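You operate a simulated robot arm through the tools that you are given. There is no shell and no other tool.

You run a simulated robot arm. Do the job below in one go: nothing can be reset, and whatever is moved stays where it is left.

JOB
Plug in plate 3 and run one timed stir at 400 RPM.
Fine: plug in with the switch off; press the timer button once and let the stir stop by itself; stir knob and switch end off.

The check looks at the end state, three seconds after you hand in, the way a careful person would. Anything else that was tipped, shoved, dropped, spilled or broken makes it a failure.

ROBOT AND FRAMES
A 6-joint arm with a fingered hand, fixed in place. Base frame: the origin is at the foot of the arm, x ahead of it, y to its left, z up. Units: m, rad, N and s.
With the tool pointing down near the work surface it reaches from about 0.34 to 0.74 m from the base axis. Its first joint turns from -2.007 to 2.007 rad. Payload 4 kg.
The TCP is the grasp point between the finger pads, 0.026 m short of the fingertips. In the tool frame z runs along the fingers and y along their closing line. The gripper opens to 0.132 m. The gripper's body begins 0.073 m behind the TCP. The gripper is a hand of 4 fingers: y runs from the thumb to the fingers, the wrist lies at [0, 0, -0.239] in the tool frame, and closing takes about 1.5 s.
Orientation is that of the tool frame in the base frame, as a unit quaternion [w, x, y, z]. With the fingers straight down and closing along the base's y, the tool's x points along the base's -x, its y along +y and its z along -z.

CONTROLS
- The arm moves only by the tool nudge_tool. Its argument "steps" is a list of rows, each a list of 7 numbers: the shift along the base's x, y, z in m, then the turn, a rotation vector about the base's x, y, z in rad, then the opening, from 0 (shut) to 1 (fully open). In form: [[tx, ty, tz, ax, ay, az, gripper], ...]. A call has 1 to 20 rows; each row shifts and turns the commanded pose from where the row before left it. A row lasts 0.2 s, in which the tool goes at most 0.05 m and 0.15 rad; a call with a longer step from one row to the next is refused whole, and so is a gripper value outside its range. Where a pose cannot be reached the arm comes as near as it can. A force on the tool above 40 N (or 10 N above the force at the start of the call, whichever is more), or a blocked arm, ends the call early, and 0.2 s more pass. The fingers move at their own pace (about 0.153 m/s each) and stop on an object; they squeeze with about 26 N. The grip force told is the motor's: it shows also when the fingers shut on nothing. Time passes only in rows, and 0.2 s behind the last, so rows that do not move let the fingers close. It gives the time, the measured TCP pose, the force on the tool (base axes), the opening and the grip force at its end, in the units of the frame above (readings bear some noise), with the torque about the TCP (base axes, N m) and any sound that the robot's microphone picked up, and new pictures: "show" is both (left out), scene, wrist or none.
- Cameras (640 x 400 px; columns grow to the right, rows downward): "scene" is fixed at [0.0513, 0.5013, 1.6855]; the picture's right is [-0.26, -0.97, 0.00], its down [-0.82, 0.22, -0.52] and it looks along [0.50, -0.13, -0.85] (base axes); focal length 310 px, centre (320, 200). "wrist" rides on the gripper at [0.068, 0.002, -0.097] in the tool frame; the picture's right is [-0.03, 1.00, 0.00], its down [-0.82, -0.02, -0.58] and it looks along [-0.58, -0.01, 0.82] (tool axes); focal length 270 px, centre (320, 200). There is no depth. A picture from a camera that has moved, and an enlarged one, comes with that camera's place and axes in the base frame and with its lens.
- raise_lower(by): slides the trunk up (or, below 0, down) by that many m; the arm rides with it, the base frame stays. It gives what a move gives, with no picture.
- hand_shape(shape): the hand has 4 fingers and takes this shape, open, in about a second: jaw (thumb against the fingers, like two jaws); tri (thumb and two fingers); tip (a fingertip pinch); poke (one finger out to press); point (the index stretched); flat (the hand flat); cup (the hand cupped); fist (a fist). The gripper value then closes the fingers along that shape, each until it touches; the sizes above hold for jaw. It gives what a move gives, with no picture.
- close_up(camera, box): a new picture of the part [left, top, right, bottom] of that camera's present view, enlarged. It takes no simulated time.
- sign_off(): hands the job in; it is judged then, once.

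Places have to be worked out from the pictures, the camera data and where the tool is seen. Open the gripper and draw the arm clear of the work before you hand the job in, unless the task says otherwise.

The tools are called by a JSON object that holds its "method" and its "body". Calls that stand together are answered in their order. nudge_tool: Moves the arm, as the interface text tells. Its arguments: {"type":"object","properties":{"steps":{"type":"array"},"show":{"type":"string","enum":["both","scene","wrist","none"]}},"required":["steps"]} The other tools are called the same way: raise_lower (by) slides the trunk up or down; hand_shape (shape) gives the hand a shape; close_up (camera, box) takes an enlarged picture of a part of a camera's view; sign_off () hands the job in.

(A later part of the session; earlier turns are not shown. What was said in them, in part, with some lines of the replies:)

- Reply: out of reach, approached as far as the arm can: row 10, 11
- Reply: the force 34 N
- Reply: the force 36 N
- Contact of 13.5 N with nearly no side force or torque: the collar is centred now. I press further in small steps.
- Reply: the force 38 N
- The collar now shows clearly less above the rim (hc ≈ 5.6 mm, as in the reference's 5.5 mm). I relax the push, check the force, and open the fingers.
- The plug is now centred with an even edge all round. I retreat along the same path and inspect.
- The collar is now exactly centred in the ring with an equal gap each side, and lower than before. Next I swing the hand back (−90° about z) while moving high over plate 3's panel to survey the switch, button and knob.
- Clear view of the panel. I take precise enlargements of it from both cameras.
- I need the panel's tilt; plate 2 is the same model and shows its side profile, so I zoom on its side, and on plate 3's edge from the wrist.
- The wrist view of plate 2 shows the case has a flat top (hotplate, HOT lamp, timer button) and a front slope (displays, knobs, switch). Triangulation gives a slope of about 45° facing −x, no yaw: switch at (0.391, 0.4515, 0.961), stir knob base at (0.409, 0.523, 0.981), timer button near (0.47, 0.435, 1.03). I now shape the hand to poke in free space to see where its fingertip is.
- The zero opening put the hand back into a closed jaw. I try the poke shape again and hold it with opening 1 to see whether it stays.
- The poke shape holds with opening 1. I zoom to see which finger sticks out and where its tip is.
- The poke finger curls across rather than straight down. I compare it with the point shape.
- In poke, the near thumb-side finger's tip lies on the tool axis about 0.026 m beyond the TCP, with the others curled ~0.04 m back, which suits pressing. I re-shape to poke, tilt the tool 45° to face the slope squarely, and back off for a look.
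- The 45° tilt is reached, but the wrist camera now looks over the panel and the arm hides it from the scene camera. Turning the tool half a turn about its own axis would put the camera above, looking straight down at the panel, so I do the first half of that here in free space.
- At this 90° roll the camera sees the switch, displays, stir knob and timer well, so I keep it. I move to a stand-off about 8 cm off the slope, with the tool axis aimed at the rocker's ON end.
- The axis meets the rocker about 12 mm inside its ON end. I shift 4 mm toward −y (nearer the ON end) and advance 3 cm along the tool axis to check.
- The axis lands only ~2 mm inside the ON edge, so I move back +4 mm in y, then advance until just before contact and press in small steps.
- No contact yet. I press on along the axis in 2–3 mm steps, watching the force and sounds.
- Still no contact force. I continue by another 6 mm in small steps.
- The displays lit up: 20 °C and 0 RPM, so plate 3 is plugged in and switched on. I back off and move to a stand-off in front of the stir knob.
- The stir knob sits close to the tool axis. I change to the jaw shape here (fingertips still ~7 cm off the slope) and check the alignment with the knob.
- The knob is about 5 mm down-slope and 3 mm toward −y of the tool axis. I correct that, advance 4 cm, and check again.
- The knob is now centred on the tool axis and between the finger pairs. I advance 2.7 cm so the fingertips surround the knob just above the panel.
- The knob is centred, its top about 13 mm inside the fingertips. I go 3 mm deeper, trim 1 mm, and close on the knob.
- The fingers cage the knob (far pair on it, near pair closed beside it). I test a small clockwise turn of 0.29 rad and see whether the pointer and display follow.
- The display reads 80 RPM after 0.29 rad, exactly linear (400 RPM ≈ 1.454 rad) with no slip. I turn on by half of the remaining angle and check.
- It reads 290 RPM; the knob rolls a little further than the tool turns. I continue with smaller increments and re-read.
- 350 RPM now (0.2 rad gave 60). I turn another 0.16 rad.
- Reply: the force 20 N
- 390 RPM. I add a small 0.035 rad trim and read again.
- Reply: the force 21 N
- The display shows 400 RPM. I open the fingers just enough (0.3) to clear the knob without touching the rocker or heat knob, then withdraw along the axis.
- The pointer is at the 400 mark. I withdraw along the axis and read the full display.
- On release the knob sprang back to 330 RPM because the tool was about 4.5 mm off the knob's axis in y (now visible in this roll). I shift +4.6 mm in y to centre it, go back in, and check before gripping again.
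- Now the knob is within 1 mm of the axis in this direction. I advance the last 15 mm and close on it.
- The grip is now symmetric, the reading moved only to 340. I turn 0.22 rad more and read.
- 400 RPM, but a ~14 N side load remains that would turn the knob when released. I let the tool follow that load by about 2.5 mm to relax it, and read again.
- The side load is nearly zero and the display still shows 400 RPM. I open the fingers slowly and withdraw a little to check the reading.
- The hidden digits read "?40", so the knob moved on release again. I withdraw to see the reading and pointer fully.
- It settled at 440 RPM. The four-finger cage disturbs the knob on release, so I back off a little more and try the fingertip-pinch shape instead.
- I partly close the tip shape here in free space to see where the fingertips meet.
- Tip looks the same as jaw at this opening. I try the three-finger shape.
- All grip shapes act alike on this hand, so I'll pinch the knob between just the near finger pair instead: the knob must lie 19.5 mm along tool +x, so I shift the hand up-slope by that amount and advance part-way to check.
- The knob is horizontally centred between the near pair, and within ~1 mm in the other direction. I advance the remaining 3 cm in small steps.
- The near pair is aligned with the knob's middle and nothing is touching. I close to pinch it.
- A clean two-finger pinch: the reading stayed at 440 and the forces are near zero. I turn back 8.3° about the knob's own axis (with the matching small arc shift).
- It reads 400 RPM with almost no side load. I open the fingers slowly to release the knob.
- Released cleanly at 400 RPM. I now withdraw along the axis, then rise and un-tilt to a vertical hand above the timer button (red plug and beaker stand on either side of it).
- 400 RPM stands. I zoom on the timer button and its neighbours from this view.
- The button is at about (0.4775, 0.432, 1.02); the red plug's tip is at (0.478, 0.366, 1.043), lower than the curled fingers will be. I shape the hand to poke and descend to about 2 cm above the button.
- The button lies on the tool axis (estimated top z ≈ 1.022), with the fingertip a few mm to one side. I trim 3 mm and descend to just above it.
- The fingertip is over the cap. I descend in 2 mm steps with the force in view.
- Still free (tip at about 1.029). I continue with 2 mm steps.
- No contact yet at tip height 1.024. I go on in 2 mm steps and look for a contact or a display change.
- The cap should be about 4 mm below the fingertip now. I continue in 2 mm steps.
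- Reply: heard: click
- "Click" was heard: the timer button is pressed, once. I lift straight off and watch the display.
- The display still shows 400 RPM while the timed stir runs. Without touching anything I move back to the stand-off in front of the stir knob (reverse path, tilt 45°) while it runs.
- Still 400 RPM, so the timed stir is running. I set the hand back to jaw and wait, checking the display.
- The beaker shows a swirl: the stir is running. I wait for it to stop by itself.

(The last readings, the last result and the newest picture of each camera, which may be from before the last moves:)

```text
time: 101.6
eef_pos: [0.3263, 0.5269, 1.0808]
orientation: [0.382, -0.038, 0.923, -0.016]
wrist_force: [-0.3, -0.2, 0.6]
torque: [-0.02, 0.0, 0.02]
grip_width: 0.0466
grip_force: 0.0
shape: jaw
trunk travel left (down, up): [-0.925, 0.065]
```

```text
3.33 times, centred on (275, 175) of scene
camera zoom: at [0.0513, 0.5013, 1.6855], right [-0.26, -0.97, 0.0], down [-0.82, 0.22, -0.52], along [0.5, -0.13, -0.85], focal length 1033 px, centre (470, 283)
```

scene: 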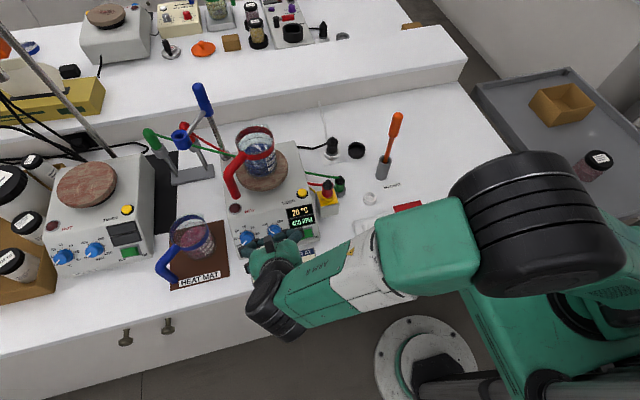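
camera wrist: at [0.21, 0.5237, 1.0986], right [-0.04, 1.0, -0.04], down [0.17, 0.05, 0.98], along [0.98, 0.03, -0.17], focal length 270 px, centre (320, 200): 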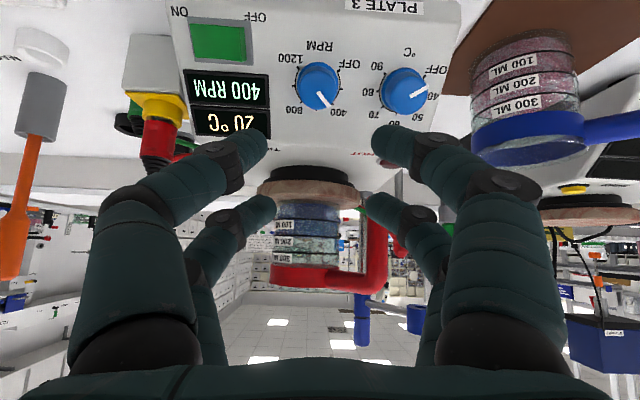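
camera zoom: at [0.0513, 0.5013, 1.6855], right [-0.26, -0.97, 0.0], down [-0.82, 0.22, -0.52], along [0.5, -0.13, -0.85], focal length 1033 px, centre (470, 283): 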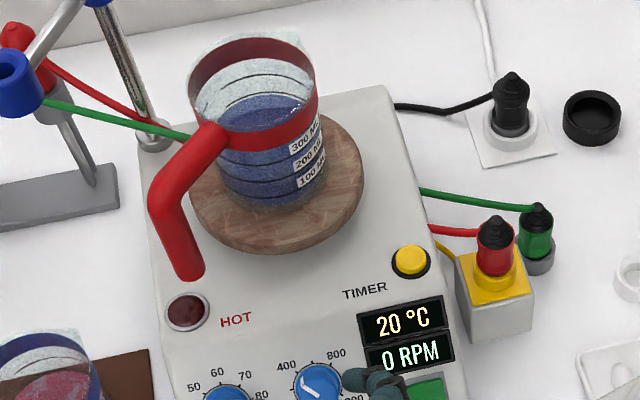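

The stir stopped by itself: 0 RPM and the swirl is gone. I now advance to pinch the stir knob with the near finger pair as before, checking alignment on the way.

{"method": "nudge_tool", "body": {"steps": [[0.0177, 0, -0.0177, 0, 0, 0, 0.35], [0.0177, 0, -0.0177, 0, 0, 0, 0.35], [0.0141, 0, -0.0141, 0, 0, 0, 0.35], [0, 0, 0, 0, 0, 0, 0.35]], "show": "wrist"}}

{"method": "close_up", "body": {"camera": "wrist", "box": [220, 80, 420, 240]}}

```text
time: 102.6
eef_pos: [0.3772, 0.5247, 1.0312]
orientation: [0.382, -0.04, 0.923, -0.015]
wrist_force: [0.6, 0.5, -0.7]
torque: [0.0, 0.0, 0.0]
grip_width: 0.0465
grip_force: 0.1
shape: jaw
trunk travel left (down, up): [-0.925, 0.065]
camera wrist: at [0.2604, 0.5215, 1.05], right [-0.04, 1.0, -0.04], down [0.17, 0.05, 0.98], along [0.98, 0.03, -0.17], focal length 270 px, centre (320, 200)
```

wrist: 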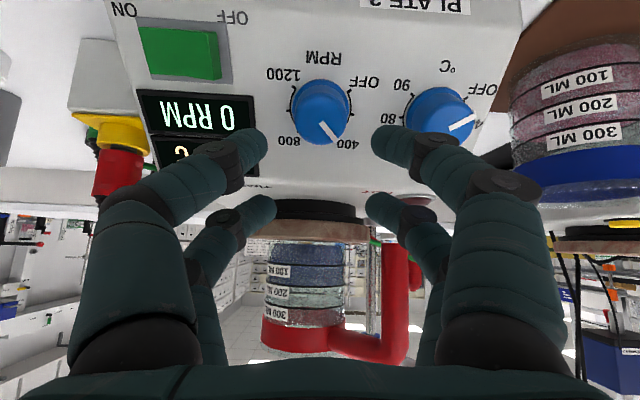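

```text
2.50 times, centred on (320, 160) of wrist
camera zoom: at [0.2604, 0.5215, 1.05], right [-0.04, 1.0, -0.04], down [0.17, 0.05, 0.98], along [0.98, 0.03, -0.17], focal length 676 px, centre (320, 300)
```

zoom: 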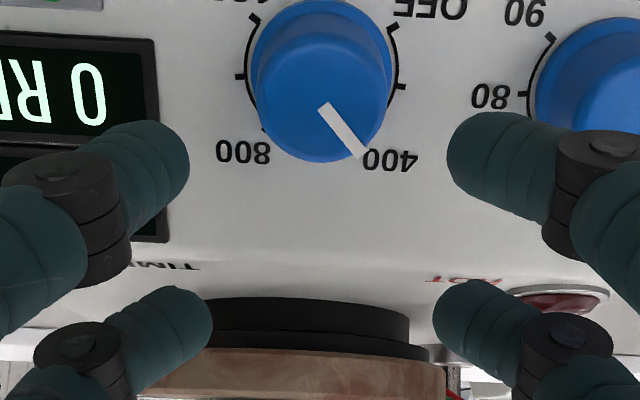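

Alignment matches the earlier good pinch. I advance the last 3 cm and close on the knob.

{"method": "nudge_tool", "body": {"steps": [[0.0106, 0.0003, -0.0104, 0, 0, 0, 0.35], [0.0071, 0.0002, -0.0069, 0, 0, 0, 0.35], [0.0037, 0, -0.0035, 0, 0, 0, 0.35], [0, 0, 0, 0, 0, 0, 0.25], [0, 0, 0, 0, 0, 0, 0.2], [0, 0, 0, 0, 0, 0, 0.15], [0, 0, 0, 0, 0, 0, 0.1], [0, 0, 0, 0, 0, 0, 0], [0, 0, 0, 0, 0, 0, 0]], "show": "wrist"}}

{"method": "close_up", "body": {"camera": "wrist", "box": [220, 80, 420, 240]}}

{"method": "close_up", "body": {"camera": "scene", "box": [225, 180, 325, 260]}}

```text
time: 104.6
eef_pos: [0.3979, 0.5258, 1.0115]
orientation: [0.383, -0.038, 0.923, -0.017]
wrist_force: [1.8, -1.6, -1.8]
torque: [-0.04, -0.07, -0.03]
grip_width: 0.0119
grip_force: 26.6
shape: jaw
trunk travel left (down, up): [-0.925, 0.065]
camera wrist: at [0.2822, 0.5231, 1.0293], right [-0.04, 1.0, -0.04], down [0.17, 0.05, 0.98], along [0.98, 0.03, -0.17], focal length 270 px, centre (320, 200)
```

wrist: 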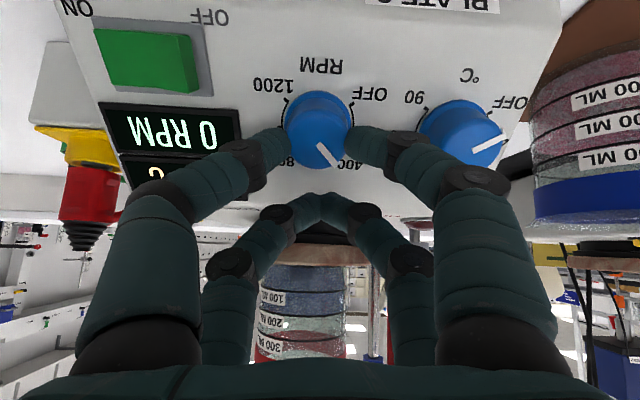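

```text
2.50 times, centred on (320, 160) of wrist
camera zoom: at [0.2822, 0.5231, 1.0293], right [-0.04, 1.0, -0.04], down [0.17, 0.05, 0.98], along [0.98, 0.03, -0.17], focal length 676 px, centre (320, 300)
```

zoom: 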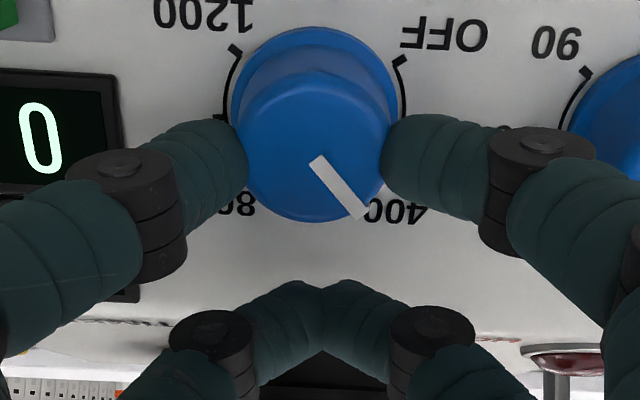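

```text
5.00 times, centred on (275, 220) of scene
camera zoom: at [0.0513, 0.5013, 1.6855], right [-0.26, -0.97, 0.0], down [-0.82, 0.22, -0.52], along [0.5, -0.13, -0.85], focal length 1549 px, centre (545, 100)
```

zoom: 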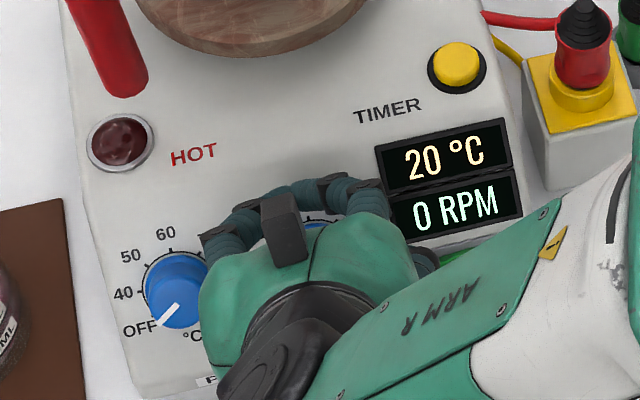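

Turning the full 83° from here would bring the far fingers close to the heat knob. Instead I open, swing the open hand +42° about the knob's axis, and will pinch there so the turn to OFF ends clear of everything.

{"method": "nudge_tool", "body": {"steps": [[0, 0, 0, 0, 0, 0, 0.15], [0, 0, 0, 0, 0, 0, 0.35], [0, 0, 0, 0, 0, 0, 0.35], [2e-05, -0.00293, 2e-05, 0.1036, 0, -0.1036, 0.35], [-0.00028, -0.0029, -0.00028, 0.1036, 0, -0.1036, 0.35], [-0.00058, -0.00281, -0.00058, 0.1036, 0, -0.1036, 0.35], [-0.00087, -0.00266, -0.00086, 0.1036, 0, -0.1036, 0.35], [-0.00113, -0.00245, -0.00113, 0.1036, 0, -0.1036, 0.35], [0, 0, 0, 0, 0, 0, 0.35]], "show": "wrist"}}

{"method": "close_up", "body": {"camera": "wrist", "box": [200, 60, 440, 240]}}

{"method": "close_up", "body": {"camera": "scene", "box": [225, 180, 325, 260]}}

```text
time: 106.6
eef_pos: [0.3946, 0.5126, 1.0068]
orientation: [0.363, 0.295, 0.876, 0.122]
wrist_force: [1.0, 0.7, 1.0]
torque: [-0.01, 0.0, -0.02]
grip_width: 0.0459
grip_force: 0.1
shape: jaw
trunk travel left (down, up): [-0.925, 0.065]
camera wrist: at [0.2893, 0.556, 1.0361], right [0.44, 0.78, 0.44], down [0.04, -0.51, 0.86], along [0.9, -0.36, -0.26], focal length 270 px, centre (320, 200)
```

wrist: 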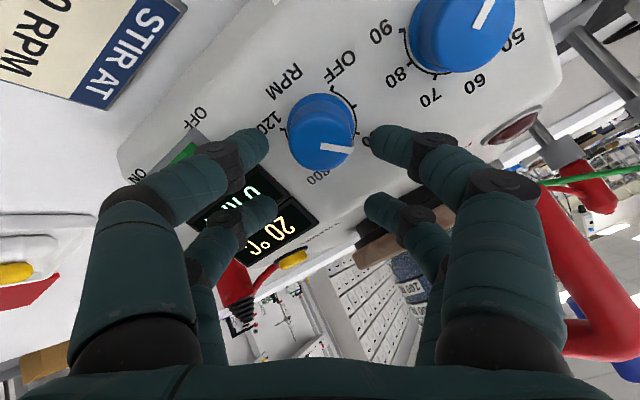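

```text
2.22 times, centred on (320, 150) of wrist
camera zoom: at [0.2893, 0.556, 1.0361], right [0.44, 0.78, 0.44], down [0.04, -0.51, 0.86], along [0.9, -0.36, -0.26], focal length 601 px, centre (320, 311)
```

zoom: 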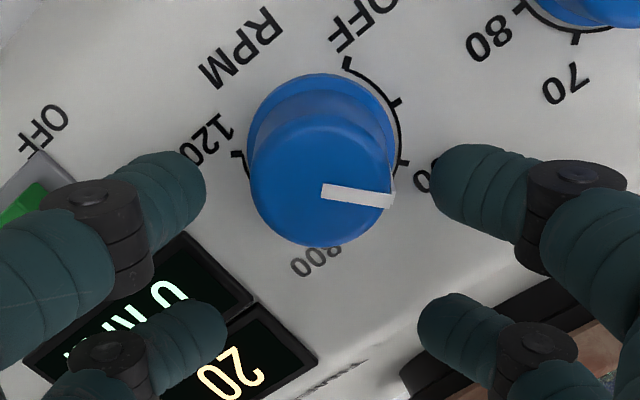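

```text
5.00 times, centred on (275, 220) of scene
camera zoom: at [0.0513, 0.5013, 1.6855], right [-0.26, -0.97, 0.0], down [-0.82, 0.22, -0.52], along [0.5, -0.13, -0.85], focal length 1549 px, centre (545, 100)
```

zoom: 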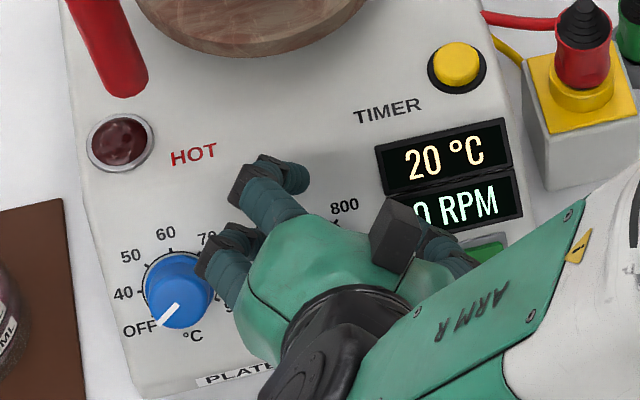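

Centred again at this roll. I close to pinch, then turn the knob the first half toward OFF along the arc about its axis.

{"method": "nudge_tool", "body": {"steps": [[0, 0, 0, 0, 0, 0, 0.25], [0, 0, 0, 0, 0, 0, 0.15], [0, 0, 0, 0, 0, 0, 0.05], [0, 0, 0, 0, 0, 0, 0], [0, 0, 0, 0, 0, 0, 0], [0.00103, 0.0022, 0.00103, -0.0935, 0, 0.0935, 0], [0.00082, 0.00238, 0.00082, -0.0935, 0, 0.0935, 0], [0.00059, 0.00251, 0.00059, -0.0935, 0, 0.0935, 0], [0.00035, 0.0026, 0.00035, -0.0935, 0, 0.0935, 0], [0.0001, 0.00264, 0.0001, -0.0935, 0, 0.0935, 0], [0, 0, 0, 0, 0, 0, 0]], "show": "wrist"}}

{"method": "close_up", "body": {"camera": "wrist", "box": [200, 60, 440, 240]}}

{"method": "close_up", "body": {"camera": "scene", "box": [225, 180, 325, 260]}}

```text
time: 109.0
eef_pos: [0.3987, 0.524, 1.0101]
orientation: [0.383, -0.007, 0.924, -0.004]
wrist_force: [3.2, -4.2, -3.9]
torque: [-0.15, -0.09, -0.06]
grip_width: 0.0106
grip_force: 25.8
shape: jaw
trunk travel left (down, up): [-0.925, 0.065]
camera wrist: at [0.2817, 0.526, 1.0284], right [0.01, 1.0, 0.01], down [0.17, -0.01, 0.99], along [0.99, -0.01, -0.17], focal length 270 px, centre (320, 200)
```

wrist: 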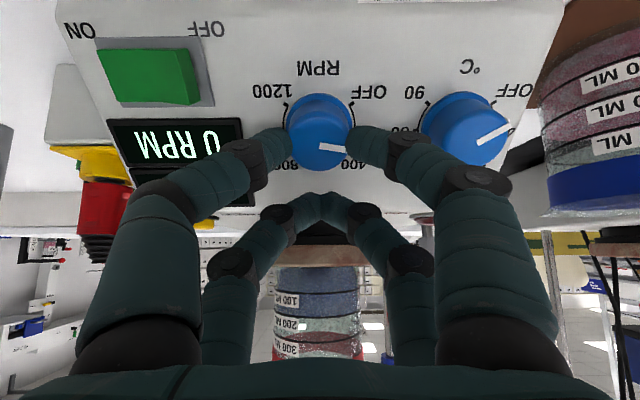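

```text
2.22 times, centred on (320, 150) of wrist
camera zoom: at [0.2817, 0.526, 1.0284], right [0.01, 1.0, 0.01], down [0.17, -0.01, 0.99], along [0.99, -0.01, -0.17], focal length 601 px, centre (320, 311)
```

zoom: 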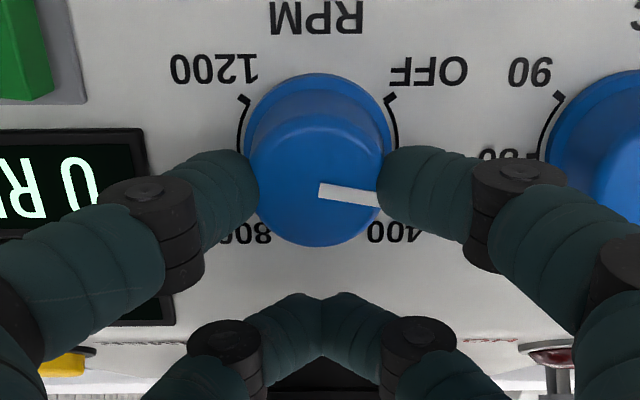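

```text
5.00 times, centred on (275, 220) of scene
camera zoom: at [0.0513, 0.5013, 1.6855], right [-0.26, -0.97, 0.0], down [-0.82, 0.22, -0.52], along [0.5, -0.13, -0.85], focal length 1549 px, centre (545, 100)
```

zoom: 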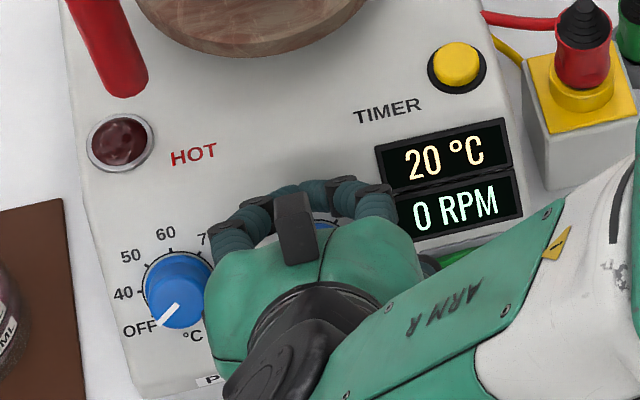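

The pointer has turned with the hand, about 38° so far. I continue the remaining 45° to OFF.

{"method": "nudge_tool", "body": {"steps": [[-0.00015, 0.00263, -0.00015, -0.0935, 0, 0.0935, 0], [-0.00039, 0.00258, -0.00039, -0.0935, 0, 0.0935, 0], [-0.00063, 0.00249, -0.00063, -0.0935, 0, 0.0935, 0], [-0.00086, 0.00235, -0.00085, -0.0935, 0, 0.0935, 0], [-0.00107, 0.00217, -0.00107, -0.0935, 0, 0.0935, 0], [0, 0, 0, 0, 0, 0, 0]], "show": "wrist"}}

{"method": "close_up", "body": {"camera": "wrist", "box": [200, 60, 440, 240]}}

{"method": "close_up", "body": {"camera": "scene", "box": [225, 180, 325, 260]}}

```text
time: 110.4
eef_pos: [0.3965, 0.5356, 1.0062]
orientation: [0.362, -0.306, 0.871, -0.127]
wrist_force: [2.5, -8.2, -1.0]
torque: [-0.22, -0.13, -0.07]
grip_width: 0.0111
grip_force: 26.4
shape: jaw
trunk travel left (down, up): [-0.925, 0.065]
camera wrist: at [0.2886, 0.4958, 1.0353], right [-0.43, 0.8, -0.43], down [0.05, 0.49, 0.87], along [0.9, 0.35, -0.25], focal length 270 px, centre (320, 200)
```

wrist: 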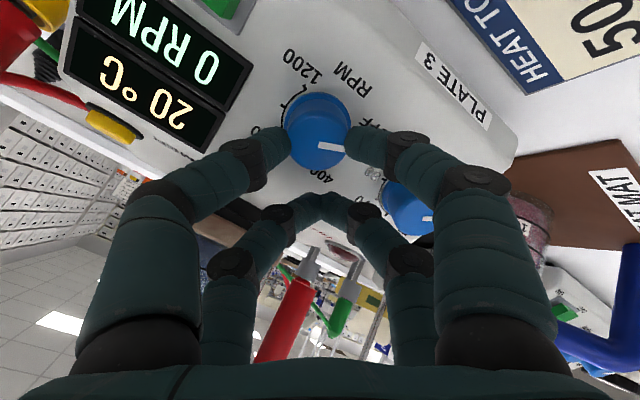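

```text
2.22 times, centred on (320, 150) of wrist
camera zoom: at [0.2886, 0.4958, 1.0353], right [-0.43, 0.8, -0.43], down [0.05, 0.49, 0.87], along [0.9, 0.35, -0.25], focal length 601 px, centre (320, 311)
```

zoom: 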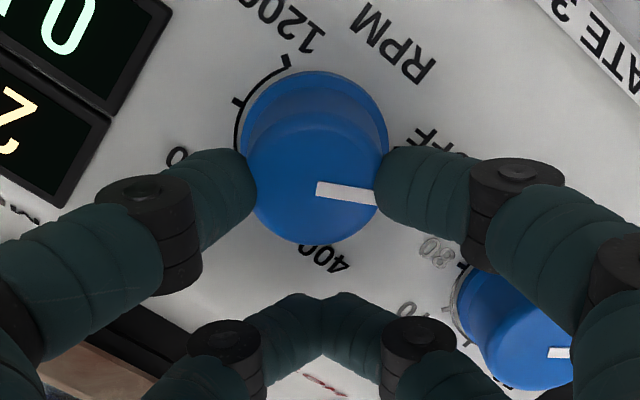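

```text
5.00 times, centred on (275, 220) of scene
camera zoom: at [0.0513, 0.5013, 1.6855], right [-0.26, -0.97, 0.0], down [-0.82, 0.22, -0.52], along [0.5, -0.13, -0.85], focal length 1549 px, centre (545, 100)
```

zoom: 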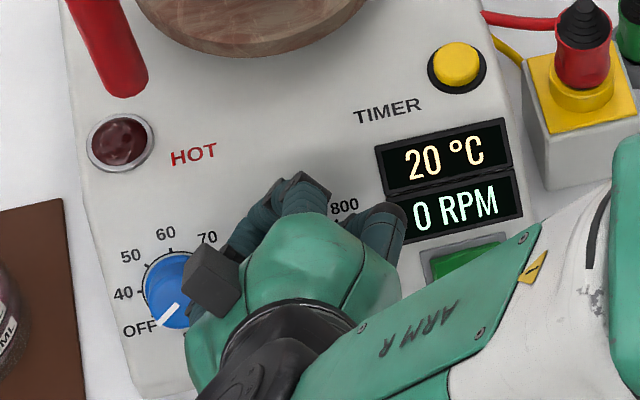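

About 7.6° remain to OFF (the heat knob's OFF pointer in the same view is the reference). I make the last step.

{"method": "nudge_tool", "body": {"steps": [[-0.00127, 0.00196, -0.00127, -0.0935, 0, 0.0935, 0], [0, 0, 0, 0, 0, 0, 0]], "show": "wrist"}}

{"method": "close_up", "body": {"camera": "wrist", "box": [200, 60, 440, 240]}}

```text
time: 111.0
eef_pos: [0.3935, 0.5382, 1.007]
orientation: [0.352, -0.363, 0.849, -0.15]
wrist_force: [1.8, -9.1, -0.8]
torque: [-0.25, -0.16, -0.07]
grip_width: 0.0111
grip_force: 26.2
shape: jaw
trunk travel left (down, up): [-0.925, 0.065]
camera wrist: at [0.2917, 0.4909, 1.0383], right [-0.5, 0.71, -0.5], down [0.0, 0.58, 0.82], along [0.87, 0.41, -0.29], focal length 270 px, centre (320, 200)
```

wrist: 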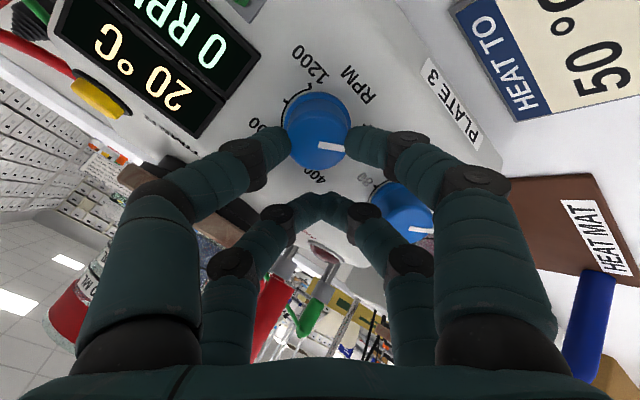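

```text
2.22 times, centred on (320, 150) of wrist
camera zoom: at [0.2917, 0.4909, 1.0383], right [-0.5, 0.71, -0.5], down [0.0, 0.58, 0.82], along [0.87, 0.41, -0.29], focal length 601 px, centre (320, 311)
```

zoom: 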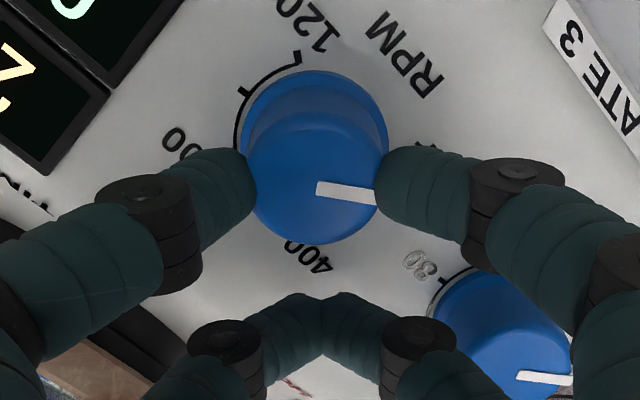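

The two pointers are nearly parallel; I add 0.06 rad to make sure it reaches the OFF stop, then check.

{"method": "nudge_tool", "body": {"steps": [[-0.0006, 0.0008, -0.0006, -0.0424, 0, 0.0424, 0], [0, 0, 0, 0, 0, 0, 0]], "show": "none"}}

{"method": "close_up", "body": {"camera": "wrist", "box": [200, 60, 440, 240]}}

```text
time: 111.6
eef_pos: [0.3939, 0.5391, 1.0056]
orientation: [0.348, -0.389, 0.838, -0.16]
wrist_force: [3.6, -7.9, 0.5]
torque: [-0.11, -0.15, -0.12]
grip_width: 0.0109
grip_force: 26.3
shape: jaw
trunk travel left (down, up): [-0.925, 0.065]
```

```text
2.22 times, centred on (320, 150) of wrist
camera zoom: at [0.2932, 0.4888, 1.0397], right [-0.53, 0.67, -0.53], down [-0.02, 0.61, 0.79], along [0.85, 0.43, -0.3], focal length 601 px, centre (320, 311)
```

zoom: 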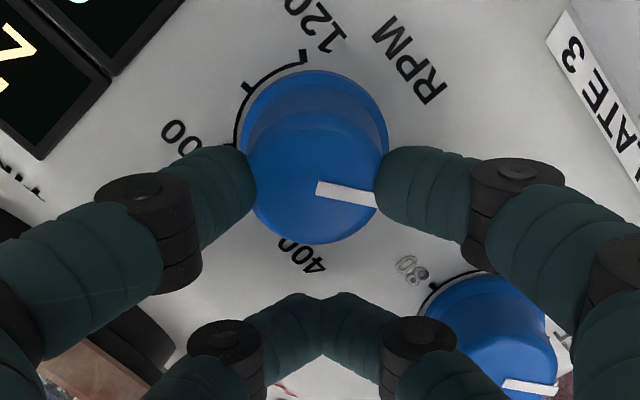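

The pointer now slips relative to the fingers, so the knob is against its OFF stop. I open slowly and withdraw.

{"method": "nudge_tool", "body": {"steps": [[0, 0, 0, 0, 0, 0, 0.1], [0, 0, 0, 0, 0, 0, 0.15], [0, 0, 0, 0, 0, 0, 0.25], [0, 0, 0, 0, 0, 0, 0.35], [0, 0, 0, 0, 0, 0, 0.35], [-0.0141, 0, 0.0141, 0, 0, 0, 0.35], [-0.0212, 0, 0.0212, 0, 0, 0, 0.35], [-0.0212, 0, 0.0212, 0, 0, 0, 0.35], [-0.0141, 0, 0.0141, 0, 0, 0, 0.35], [0, 0, 0, 0, 0, 0, 0.35]], "show": "both"}}

{"method": "close_up", "body": {"camera": "scene", "box": [225, 180, 325, 260]}}

{"method": "close_up", "body": {"camera": "wrist", "box": [200, 0, 480, 180]}}

```text
time: 113.8
eef_pos: [0.3228, 0.5389, 1.0764]
orientation: [0.347, -0.387, 0.839, -0.161]
wrist_force: [0.6, -0.7, -0.2]
torque: [0.0, 0.0, -0.03]
grip_width: 0.0457
grip_force: 0.1
shape: jaw
trunk travel left (down, up): [-0.925, 0.065]
camera wrist: at [0.2222, 0.4896, 1.1109], right [-0.53, 0.67, -0.53], down [-0.02, 0.61, 0.79], along [0.85, 0.43, -0.3], focal length 270 px, centre (320, 200)
```

scene: 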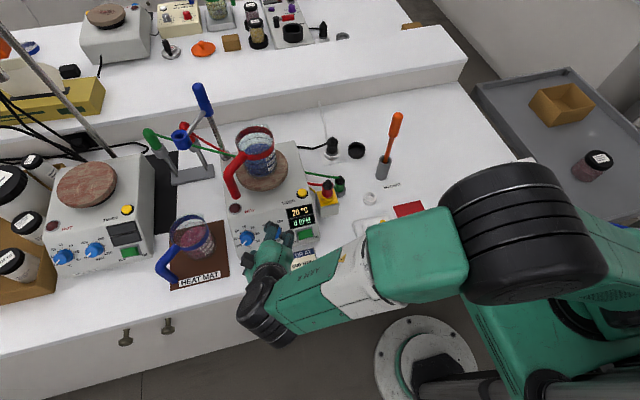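
wrist: 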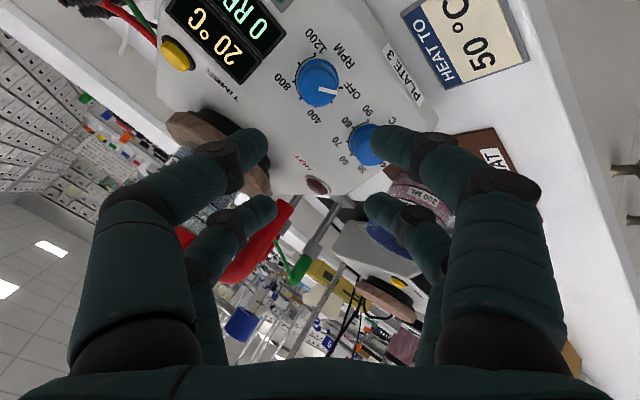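

```text
5.00 times, centred on (275, 220) of scene
camera zoom: at [0.0513, 0.5013, 1.6855], right [-0.26, -0.97, 0.0], down [-0.82, 0.22, -0.52], along [0.5, -0.13, -0.85], focal length 1549 px, centre (545, 100)
```

zoom: 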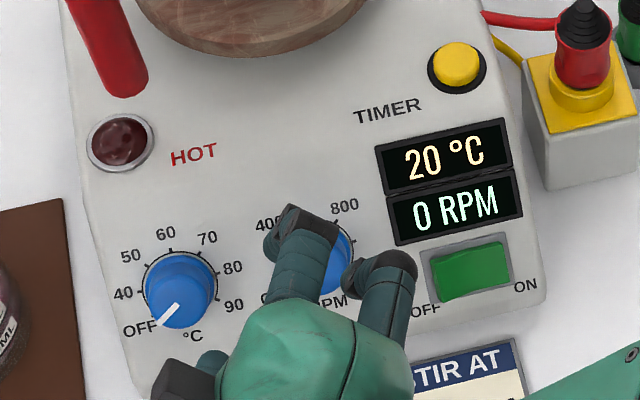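

```text
2.22 times, centred on (340, 90) of wrist
camera zoom: at [0.2222, 0.4896, 1.1109], right [-0.53, 0.67, -0.53], down [-0.02, 0.61, 0.79], along [0.85, 0.43, -0.3], focal length 601 px, centre (276, 444)
```

zoom: 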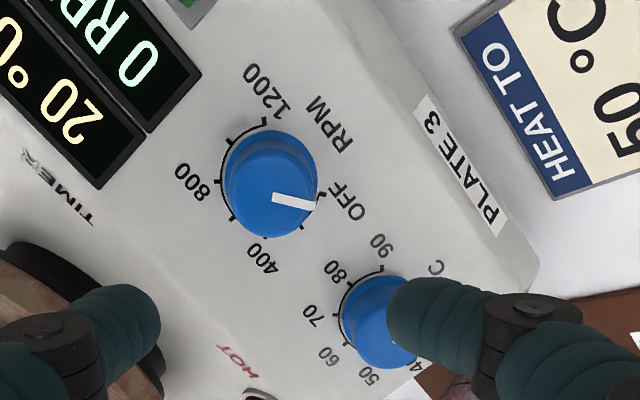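

The stir knob points at OFF. Now I set the poke shape again, roll the tool back to the orientation used for the ON press, and move to a stand-off aimed at the rocker's OFF end.

{"method": "hand_shape", "body": {"shape": "poke"}}

{"method": "nudge_tool", "body": {"steps": [[0, 0, 0, -0.1, 0, 0.1, 1], [0, -0.01, 0, -0.1, 0, 0.1, 1], [0.001, -0.015, -0.01, -0.1, 0, 0.1, 1], [0.002, -0.0165, -0.015, -0.1, 0, 0.1, 1], [0.002, -0.016, -0.016, -0.1, 0, 0.1, 1], [0.003, -0.016, -0.016, 0, 0, 0, 1], [0, 0, 0, 0, 0, 0, 1]], "show": "both"}}

{"method": "close_up", "body": {"camera": "scene", "box": [225, 180, 325, 260]}}

{"method": "close_up", "body": {"camera": "wrist", "box": [200, 40, 440, 220]}}

```text
time: 114.7
eef_pos: [0.324, 0.5401, 1.075]
orientation: [0.347, -0.387, 0.839, -0.162]
wrist_force: [0.6, -0.5, -0.2]
torque: [0.01, 0.0, 0.0]
grip_width: 0.0
grip_force: 0.0
shape: poke
trunk travel left (down, up): [-0.925, 0.065]
```

```text
time: 116.3
eef_pos: [0.3303, 0.4669, 1.0202]
orientation: [-0.27, 0.655, -0.652, 0.271]
wrist_force: [0.5, 0.5, -0.3]
torque: [-0.03, -0.01, -0.01]
grip_width: 0.0002
grip_force: 0.1
shape: poke
trunk travel left (down, up): [-0.925, 0.065]
camera wrist: at [0.2602, 0.3995, 1.0849], right [-0.71, 0.02, -0.71], down [-0.4, 0.82, 0.42], along [0.59, 0.58, -0.57], focal length 270 px, centre (320, 200)
```

scene: 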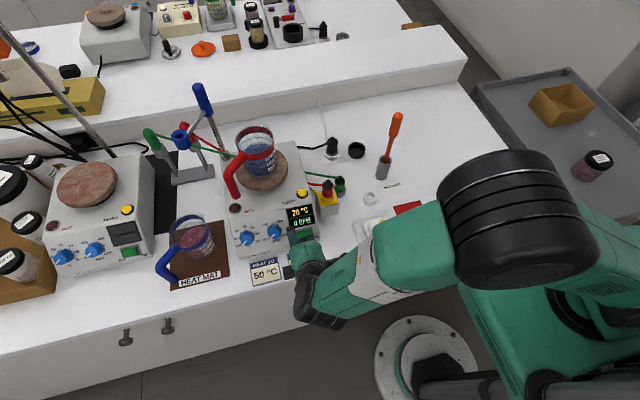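
wrist: 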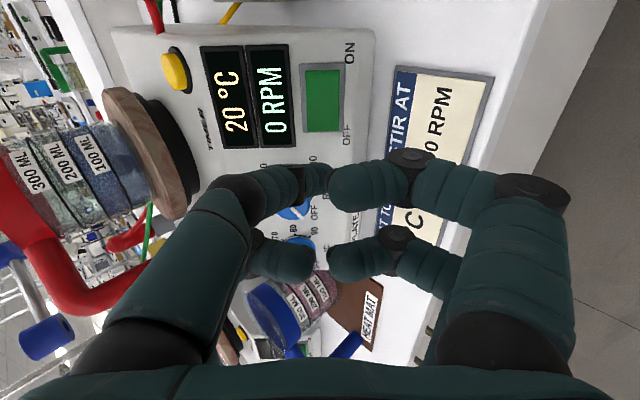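

```text
5.00 times, centred on (275, 220) of scene
camera zoom: at [0.0513, 0.5013, 1.6855], right [-0.26, -0.97, 0.0], down [-0.82, 0.22, -0.52], along [0.5, -0.13, -0.85], focal length 1549 px, centre (545, 100)
```

zoom: 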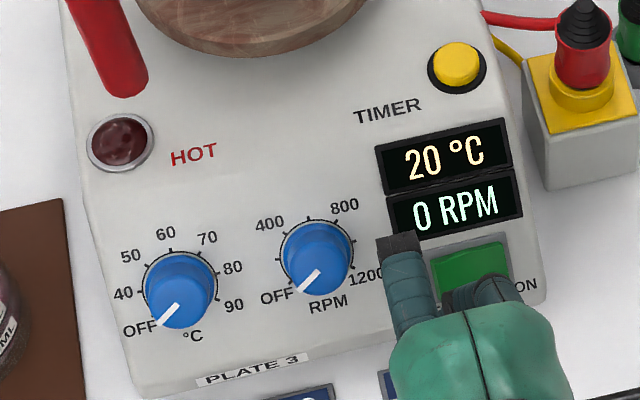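

```text
2.22 times, centred on (320, 130) of wrist
camera zoom: at [0.2602, 0.3995, 1.0849], right [-0.71, 0.02, -0.71], down [-0.4, 0.82, 0.42], along [0.59, 0.58, -0.57], focal length 601 px, centre (320, 356)
```

zoom: 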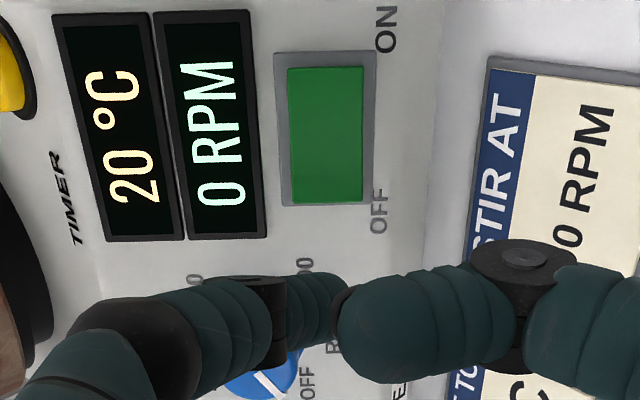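

The stir pointer is clearly on OFF. The rocker spans y ≈ 0.4305–0.4705, so I aim 7 mm inside its OFF end (y ≈ 0.4615), advance 4.5 cm along the axis and check.

{"method": "nudge_tool", "body": {"steps": [[0, -0.004, 0, 0, 0, 0, 1], [0.0127, 0, -0.0127, 0, 0, 0, 1], [0.0127, 0, -0.0127, 0, 0, 0, 1], [0.0064, 0, -0.0064, 0, 0, 0, 1], [0, 0, 0, 0, 0, 0, 1]], "show": "none"}}

{"method": "close_up", "body": {"camera": "wrist", "box": [240, 60, 420, 200]}}

{"method": "close_up", "body": {"camera": "scene", "box": [260, 195, 340, 255]}}

```text
time: 117.5
eef_pos: [0.3649, 0.4624, 0.9879]
orientation: [-0.271, 0.655, -0.652, 0.271]
wrist_force: [-0.4, 0.3, 0.5]
torque: [0.06, 0.01, -0.01]
grip_width: 0.0
grip_force: 0.1
shape: poke
trunk travel left (down, up): [-0.925, 0.065]
```

```text
2.86 times, centred on (330, 130) of wrist
camera zoom: at [0.2935, 0.3944, 1.053], right [-0.71, 0.02, -0.71], down [-0.4, 0.82, 0.42], along [0.59, 0.58, -0.57], focal length 772 px, centre (291, 400)
```

zoom: 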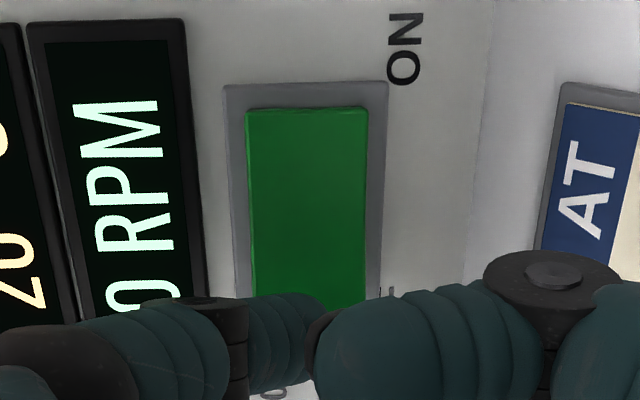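

```text
6.67 times, centred on (300, 225) of scene
camera zoom: at [0.0513, 0.5013, 1.6855], right [-0.26, -0.97, 0.0], down [-0.82, 0.22, -0.52], along [0.5, -0.13, -0.85], focal length 2066 px, centre (453, 33)
```

zoom: 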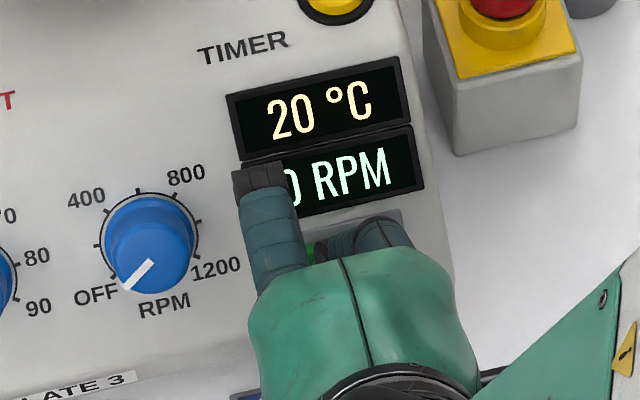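

Aligned with the rocker's OFF half. I press on in 2 mm steps, watching force, sound and display.

{"method": "nudge_tool", "body": {"steps": [[0.0014, 0, -0.0014, 0, 0, 0, 1], [0.0014, 0, -0.0014, 0, 0, 0, 1], [0.0014, 0, -0.0014, 0, 0, 0, 1], [0.0014, 0, -0.0014, 0, 0, 0, 1], [0, 0, 0, 0, 0, 0, 1]], "show": "none"}}

{"method": "close_up", "body": {"camera": "scene", "box": [260, 195, 340, 255]}}

{"method": "close_up", "body": {"camera": "wrist", "box": [240, 60, 420, 200]}}

```text
time: 118.7
eef_pos: [0.3691, 0.4628, 0.9805]
orientation: [-0.27, 0.654, -0.652, 0.271]
wrist_force: [-0.4, -0.6, 0.0]
torque: [0.01, 0.0, 0.02]
grip_width: 0.0
grip_force: 0.0
shape: poke
trunk travel left (down, up): [-0.925, 0.065]
```

```text
6.67 times, centred on (300, 225) of scene
camera zoom: at [0.0513, 0.5013, 1.6855], right [-0.26, -0.97, 0.0], down [-0.82, 0.22, -0.52], along [0.5, -0.13, -0.85], focal length 2066 px, centre (453, 33)
```

zoom: 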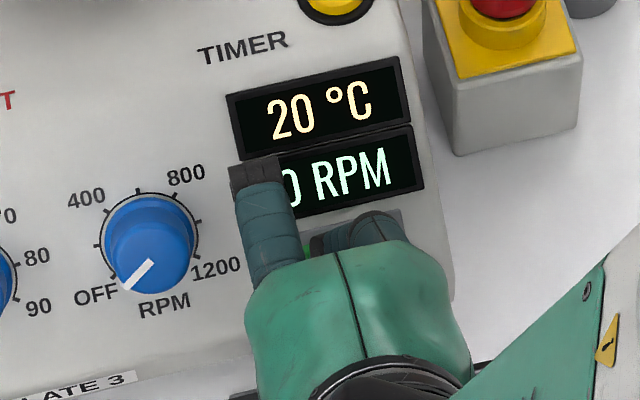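

```text
2.86 times, centred on (330, 130) of wrist
camera zoom: at [0.2989, 0.3951, 1.047], right [-0.71, 0.02, -0.71], down [-0.4, 0.82, 0.42], along [0.59, 0.58, -0.57], focal length 772 px, centre (291, 400)
```

zoom: 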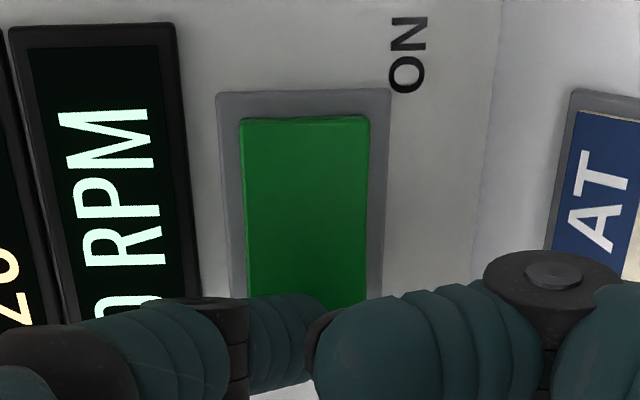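

No contact yet. I keep pressing in 2 mm steps.

{"method": "nudge_tool", "body": {"steps": [[0.0014, 0, -0.0014, 0, 0, 0, 1], [0.0014, 0, -0.0014, 0, 0, 0, 1], [0.0014, 0, -0.0014, 0, 0, 0, 1], [0, 0, 0, 0, 0, 0, 1]], "show": "none"}}

{"method": "close_up", "body": {"camera": "scene", "box": [260, 195, 340, 255]}}

{"method": "close_up", "body": {"camera": "wrist", "box": [240, 60, 420, 200]}}

```text
time: 119.7
eef_pos: [0.3717, 0.4623, 0.9779]
orientation: [-0.271, 0.654, -0.652, 0.271]
wrist_force: [-2.8, 0.0, 5.2]
torque: [0.01, 0.0, 0.0]
grip_width: 0.0001
grip_force: 0.0
shape: poke
trunk travel left (down, up): [-0.925, 0.065]
```

```text
6.67 times, centred on (300, 225) of scene
camera zoom: at [0.0513, 0.5013, 1.6855], right [-0.26, -0.97, 0.0], down [-0.82, 0.22, -0.52], along [0.5, -0.13, -0.85], focal length 2066 px, centre (453, 33)
```

zoom: 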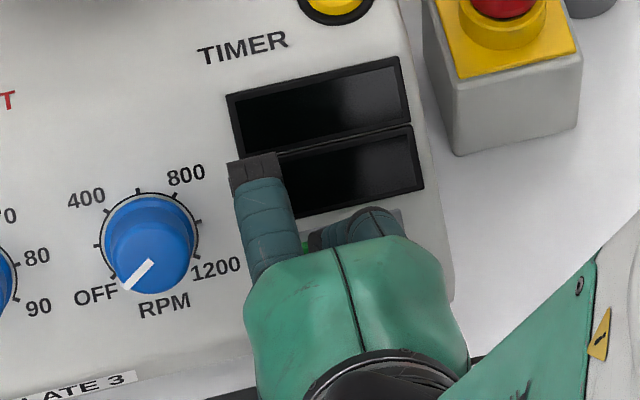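

```text
2.86 times, centred on (330, 130) of wrist
camera zoom: at [0.3025, 0.395, 1.0434], right [-0.71, 0.02, -0.71], down [-0.4, 0.82, 0.42], along [0.59, 0.58, -0.57], focal length 772 px, centre (291, 400)
```

zoom: 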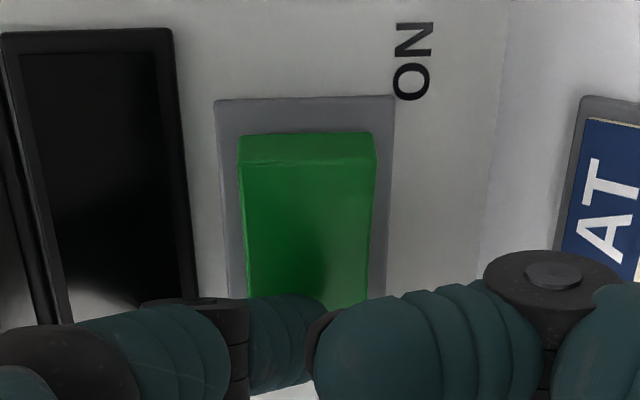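

The displays went dark and the ON end rose: the switch is off. I give it 1.5 mm more to seat, then back straight off along the axis and rise clear.

{"method": "nudge_tool", "body": {"steps": [[0.001, 0, -0.001, 0, 0, 0, 1], [0, 0, 0, 0, 0, 0, 1], [-0.0106, 0, 0.0106, 0, 0, 0, 1], [-0.0212, 0, 0.0212, 0, 0, 0, 1], [-0.0212, 0, 0.0212, 0, 0, 0, 1], [-0.0212, 0, 0.0212, 0, 0, 0, 1], [-0.0141, 0, 0.03, 0, 0, 0, 1], [-0.01, -0.01, 0.04, 0, 0, 0, 1], [-0.01, -0.02, 0.04, 0, 0, 0, 1], [0, -0.02, 0.04, 0, 0, 0, 1]], "show": "both"}}

{"method": "close_up", "body": {"camera": "scene", "box": [225, 180, 325, 260]}}

```text
time: 121.9
eef_pos: [0.2665, 0.4114, 1.2022]
orientation: [-0.27, 0.654, -0.652, 0.271]
wrist_force: [-0.2, -1.1, -0.1]
torque: [-0.01, 0.04, 0.02]
grip_width: 0.0
grip_force: 0.1
shape: poke
trunk travel left (down, up): [-0.925, 0.065]
camera wrist: at [0.1969, 0.3443, 1.2681], right [-0.71, 0.02, -0.71], down [-0.4, 0.82, 0.42], along [0.59, 0.58, -0.57], focal length 270 px, centre (320, 200)
```

scene: 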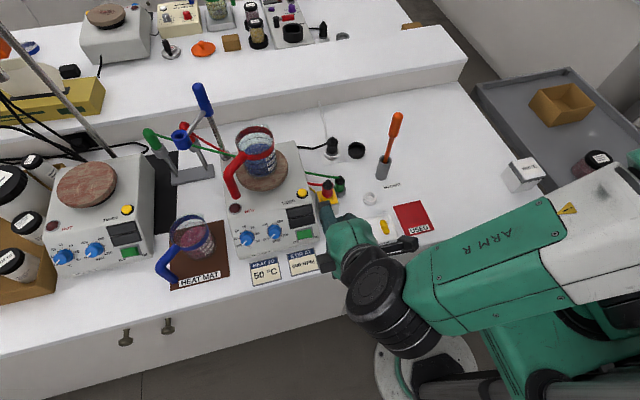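
wrist: 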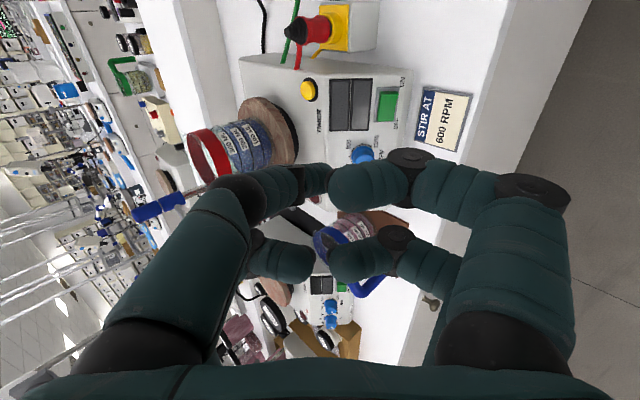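

```text
5.00 times, centred on (275, 220) of scene
camera zoom: at [0.0513, 0.5013, 1.6855], right [-0.26, -0.97, 0.0], down [-0.82, 0.22, -0.52], along [0.5, -0.13, -0.85], focal length 1549 px, centre (545, 100)
```

zoom: 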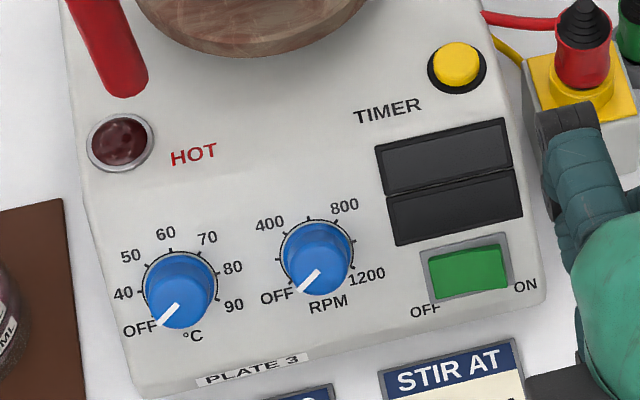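

Panel state: displays dark, switch off, both knobs at OFF. I draw the arm clear toward the start pose and take final close-ups to verify.

{"method": "nudge_tool", "body": {"steps": [[-0.01, -0.01, 0.02, 0, 0.131, 0, 1], [-0.01, -0.01, 0.02, 0, 0.131, 0, 1], [-0.01, -0.01, 0.02, 0, 0.131, 0, 1], [-0.01, -0.01, 0.02, 0, 0.131, 0, 1], [-0.01, -0.01, 0.01, 0, 0.131, 0, 1], [-0.01, -0.01, 0.01, 0, 0.1304, 0, 1], [0, -0.01, 0, 0, 0, 0, 1]], "show": "none"}}

{"method": "hand_shape", "body": {"shape": "jaw"}}

{"method": "nudge_tool", "body": {"steps": [[0, 0, 0, 0, 0, 0, 1], [0, 0, 0, 0, 0, 0, 1]], "show": "both"}}

{"method": "close_up", "body": {"camera": "scene", "box": [250, 205, 300, 245]}}

{"method": "close_up", "body": {"camera": "scene", "box": [298, 222, 328, 242]}}

{"method": "close_up", "body": {"camera": "scene", "box": [300, 120, 380, 210]}}

{"method": "close_up", "body": {"camera": "scene", "box": [160, 80, 340, 290]}}

```text
time: 123.5
eef_pos: [0.2052, 0.3407, 1.3012]
orientation: [-0.001, 0.708, -0.706, -0.002]
wrist_force: [-1.0, 0.0, 0.8]
torque: [0.01, 0.02, 0.0]
grip_width: 0.0
grip_force: 0.0
shape: poke
trunk travel left (down, up): [-0.925, 0.065]
```

```text
time: 124.4
eef_pos: [0.2067, 0.3424, 1.3009]
orientation: [0.0, 0.709, -0.706, 0.0]
wrist_force: [-0.4, -0.6, -0.1]
torque: [0.02, 0.0, -0.02]
grip_width: 0.1321
grip_force: 0.0
shape: jaw
trunk travel left (down, up): [-0.925, 0.065]
```

```text
time: 125.0
eef_pos: [0.2054, 0.3415, 1.3011]
orientation: [0.0, 0.708, -0.706, 0.0]
wrist_force: [-0.5, -0.7, 0.3]
torque: [0.0, 0.0, 0.02]
grip_width: 0.132
grip_force: 0.1
shape: jaw
trunk travel left (down, up): [-0.925, 0.065]
camera wrist: at [0.2041, 0.2746, 1.3962], right [-1.0, 0.02, 0.0], down [0.02, 0.82, 0.58], along [0.01, 0.58, -0.82], focal length 270 px, centre (320, 200)
```

scene: 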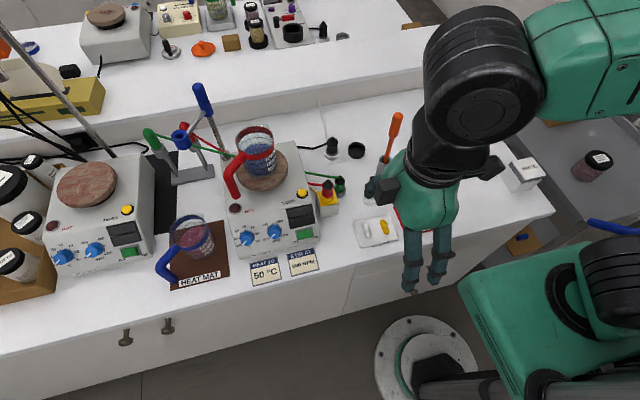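
wrist: 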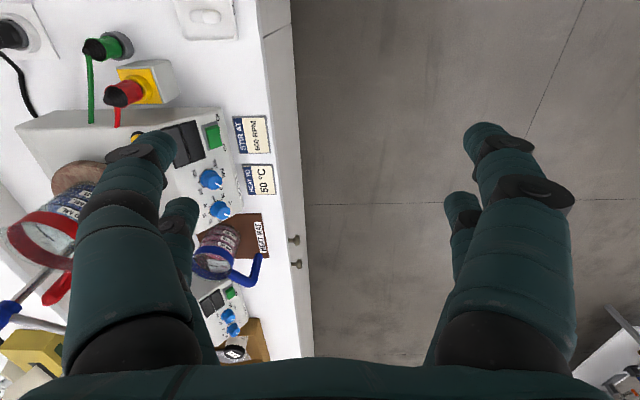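

```text
10.00 times, centred on (275, 225) of scene
camera zoom: at [0.0513, 0.5013, 1.6855], right [-0.26, -0.97, 0.0], down [-0.82, 0.22, -0.52], along [0.5, -0.13, -0.85], focal length 3099 px, centre (770, -50)
```

zoom: 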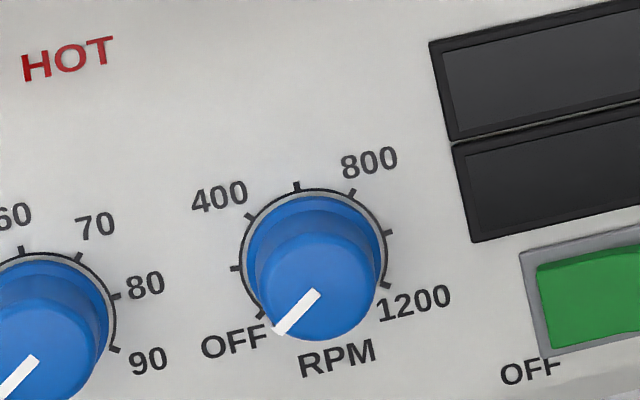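

```text
16.00 times, centred on (313, 232) of scene
camera zoom: at [0.0513, 0.5013, 1.6855], right [-0.26, -0.97, 0.0], down [-0.82, 0.22, -0.52], along [0.5, -0.13, -0.85], focal length 4958 px, centre (432, -312)
```

zoom: 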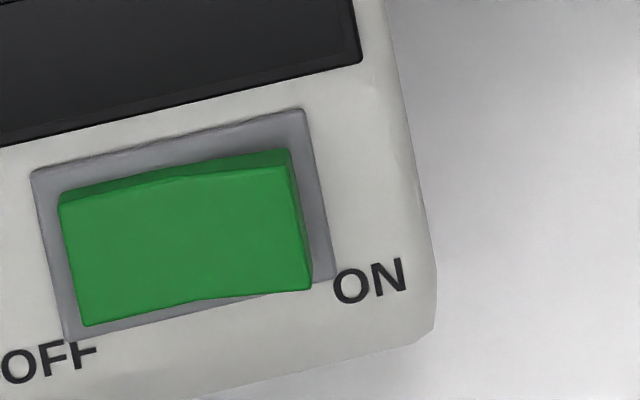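

```text
4.44 times, centred on (340, 165) of scene
camera zoom: at [0.0513, 0.5013, 1.6855], right [-0.26, -0.97, 0.0], down [-0.82, 0.22, -0.52], along [0.5, -0.13, -0.85], focal length 1377 px, centre (231, 356)
```

zoom: 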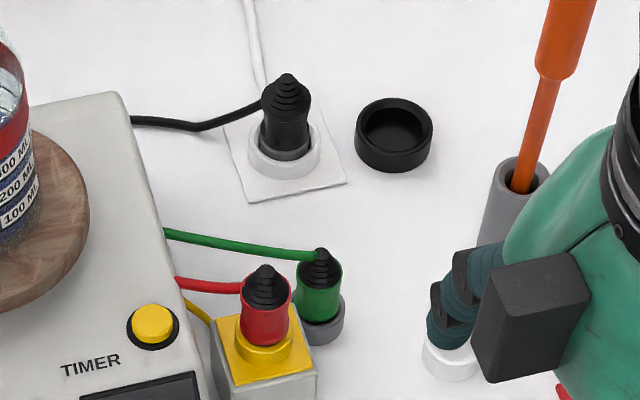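

```text
1.90 times, centred on (250, 185) of scene
camera zoom: at [0.0513, 0.5013, 1.6855], right [-0.26, -0.97, 0.0], down [-0.82, 0.22, -0.52], along [0.5, -0.13, -0.85], focal length 590 px, centre (453, 229)
```

zoom: 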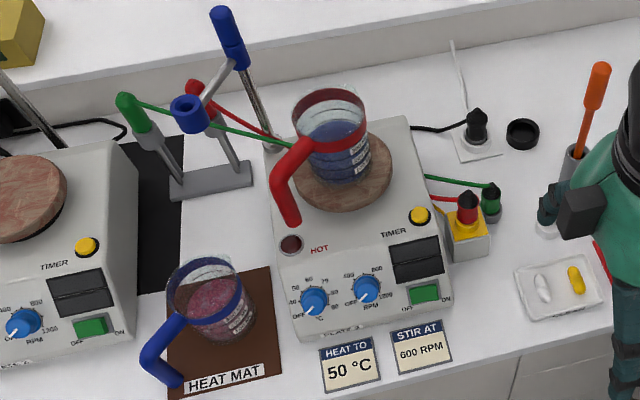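

Plate 3 ran one timed stir at 400 RPM. The stir pointer and rocker look exactly as at the start (OFF), the displays are dark, and the plug sits in its socket. Nothing else has moved, the gripper is open and the arm is clear, so I hand the job in.

{"method": "sign_off", "body": {}}

```text
The job is handed in.
```

I plugged in plate 3 and ran one timed stir at 400 RPM. I've handed the job in; no verdict has come back yet.

- **Plug:** It went in with the switch off. On the first try the plug caught on the edge of the socket about 4 mm high, so I re-seated it before switching on. The displays then lit.
- **Speed:** It took a few tries to set 400 RPM. The knob slipped to 330 and then 440 RPM when I let go, before I got it to hold at 400. The plate was stirring at these speeds before I pressed the timer. The card on the bench says 600 RPM; I followed your 400.
- **Timer:** I pressed the button once and heard it click. The stir stopped by itself within about 12 seconds, with the display at 0 RPM and the beaker still.
- **End state:** The stir knob and the switch are both off, matching how they looked at the start. In the last pictures nothing else on the bench was moved or spilled, the gripper is open, and the arm is clear of the work.
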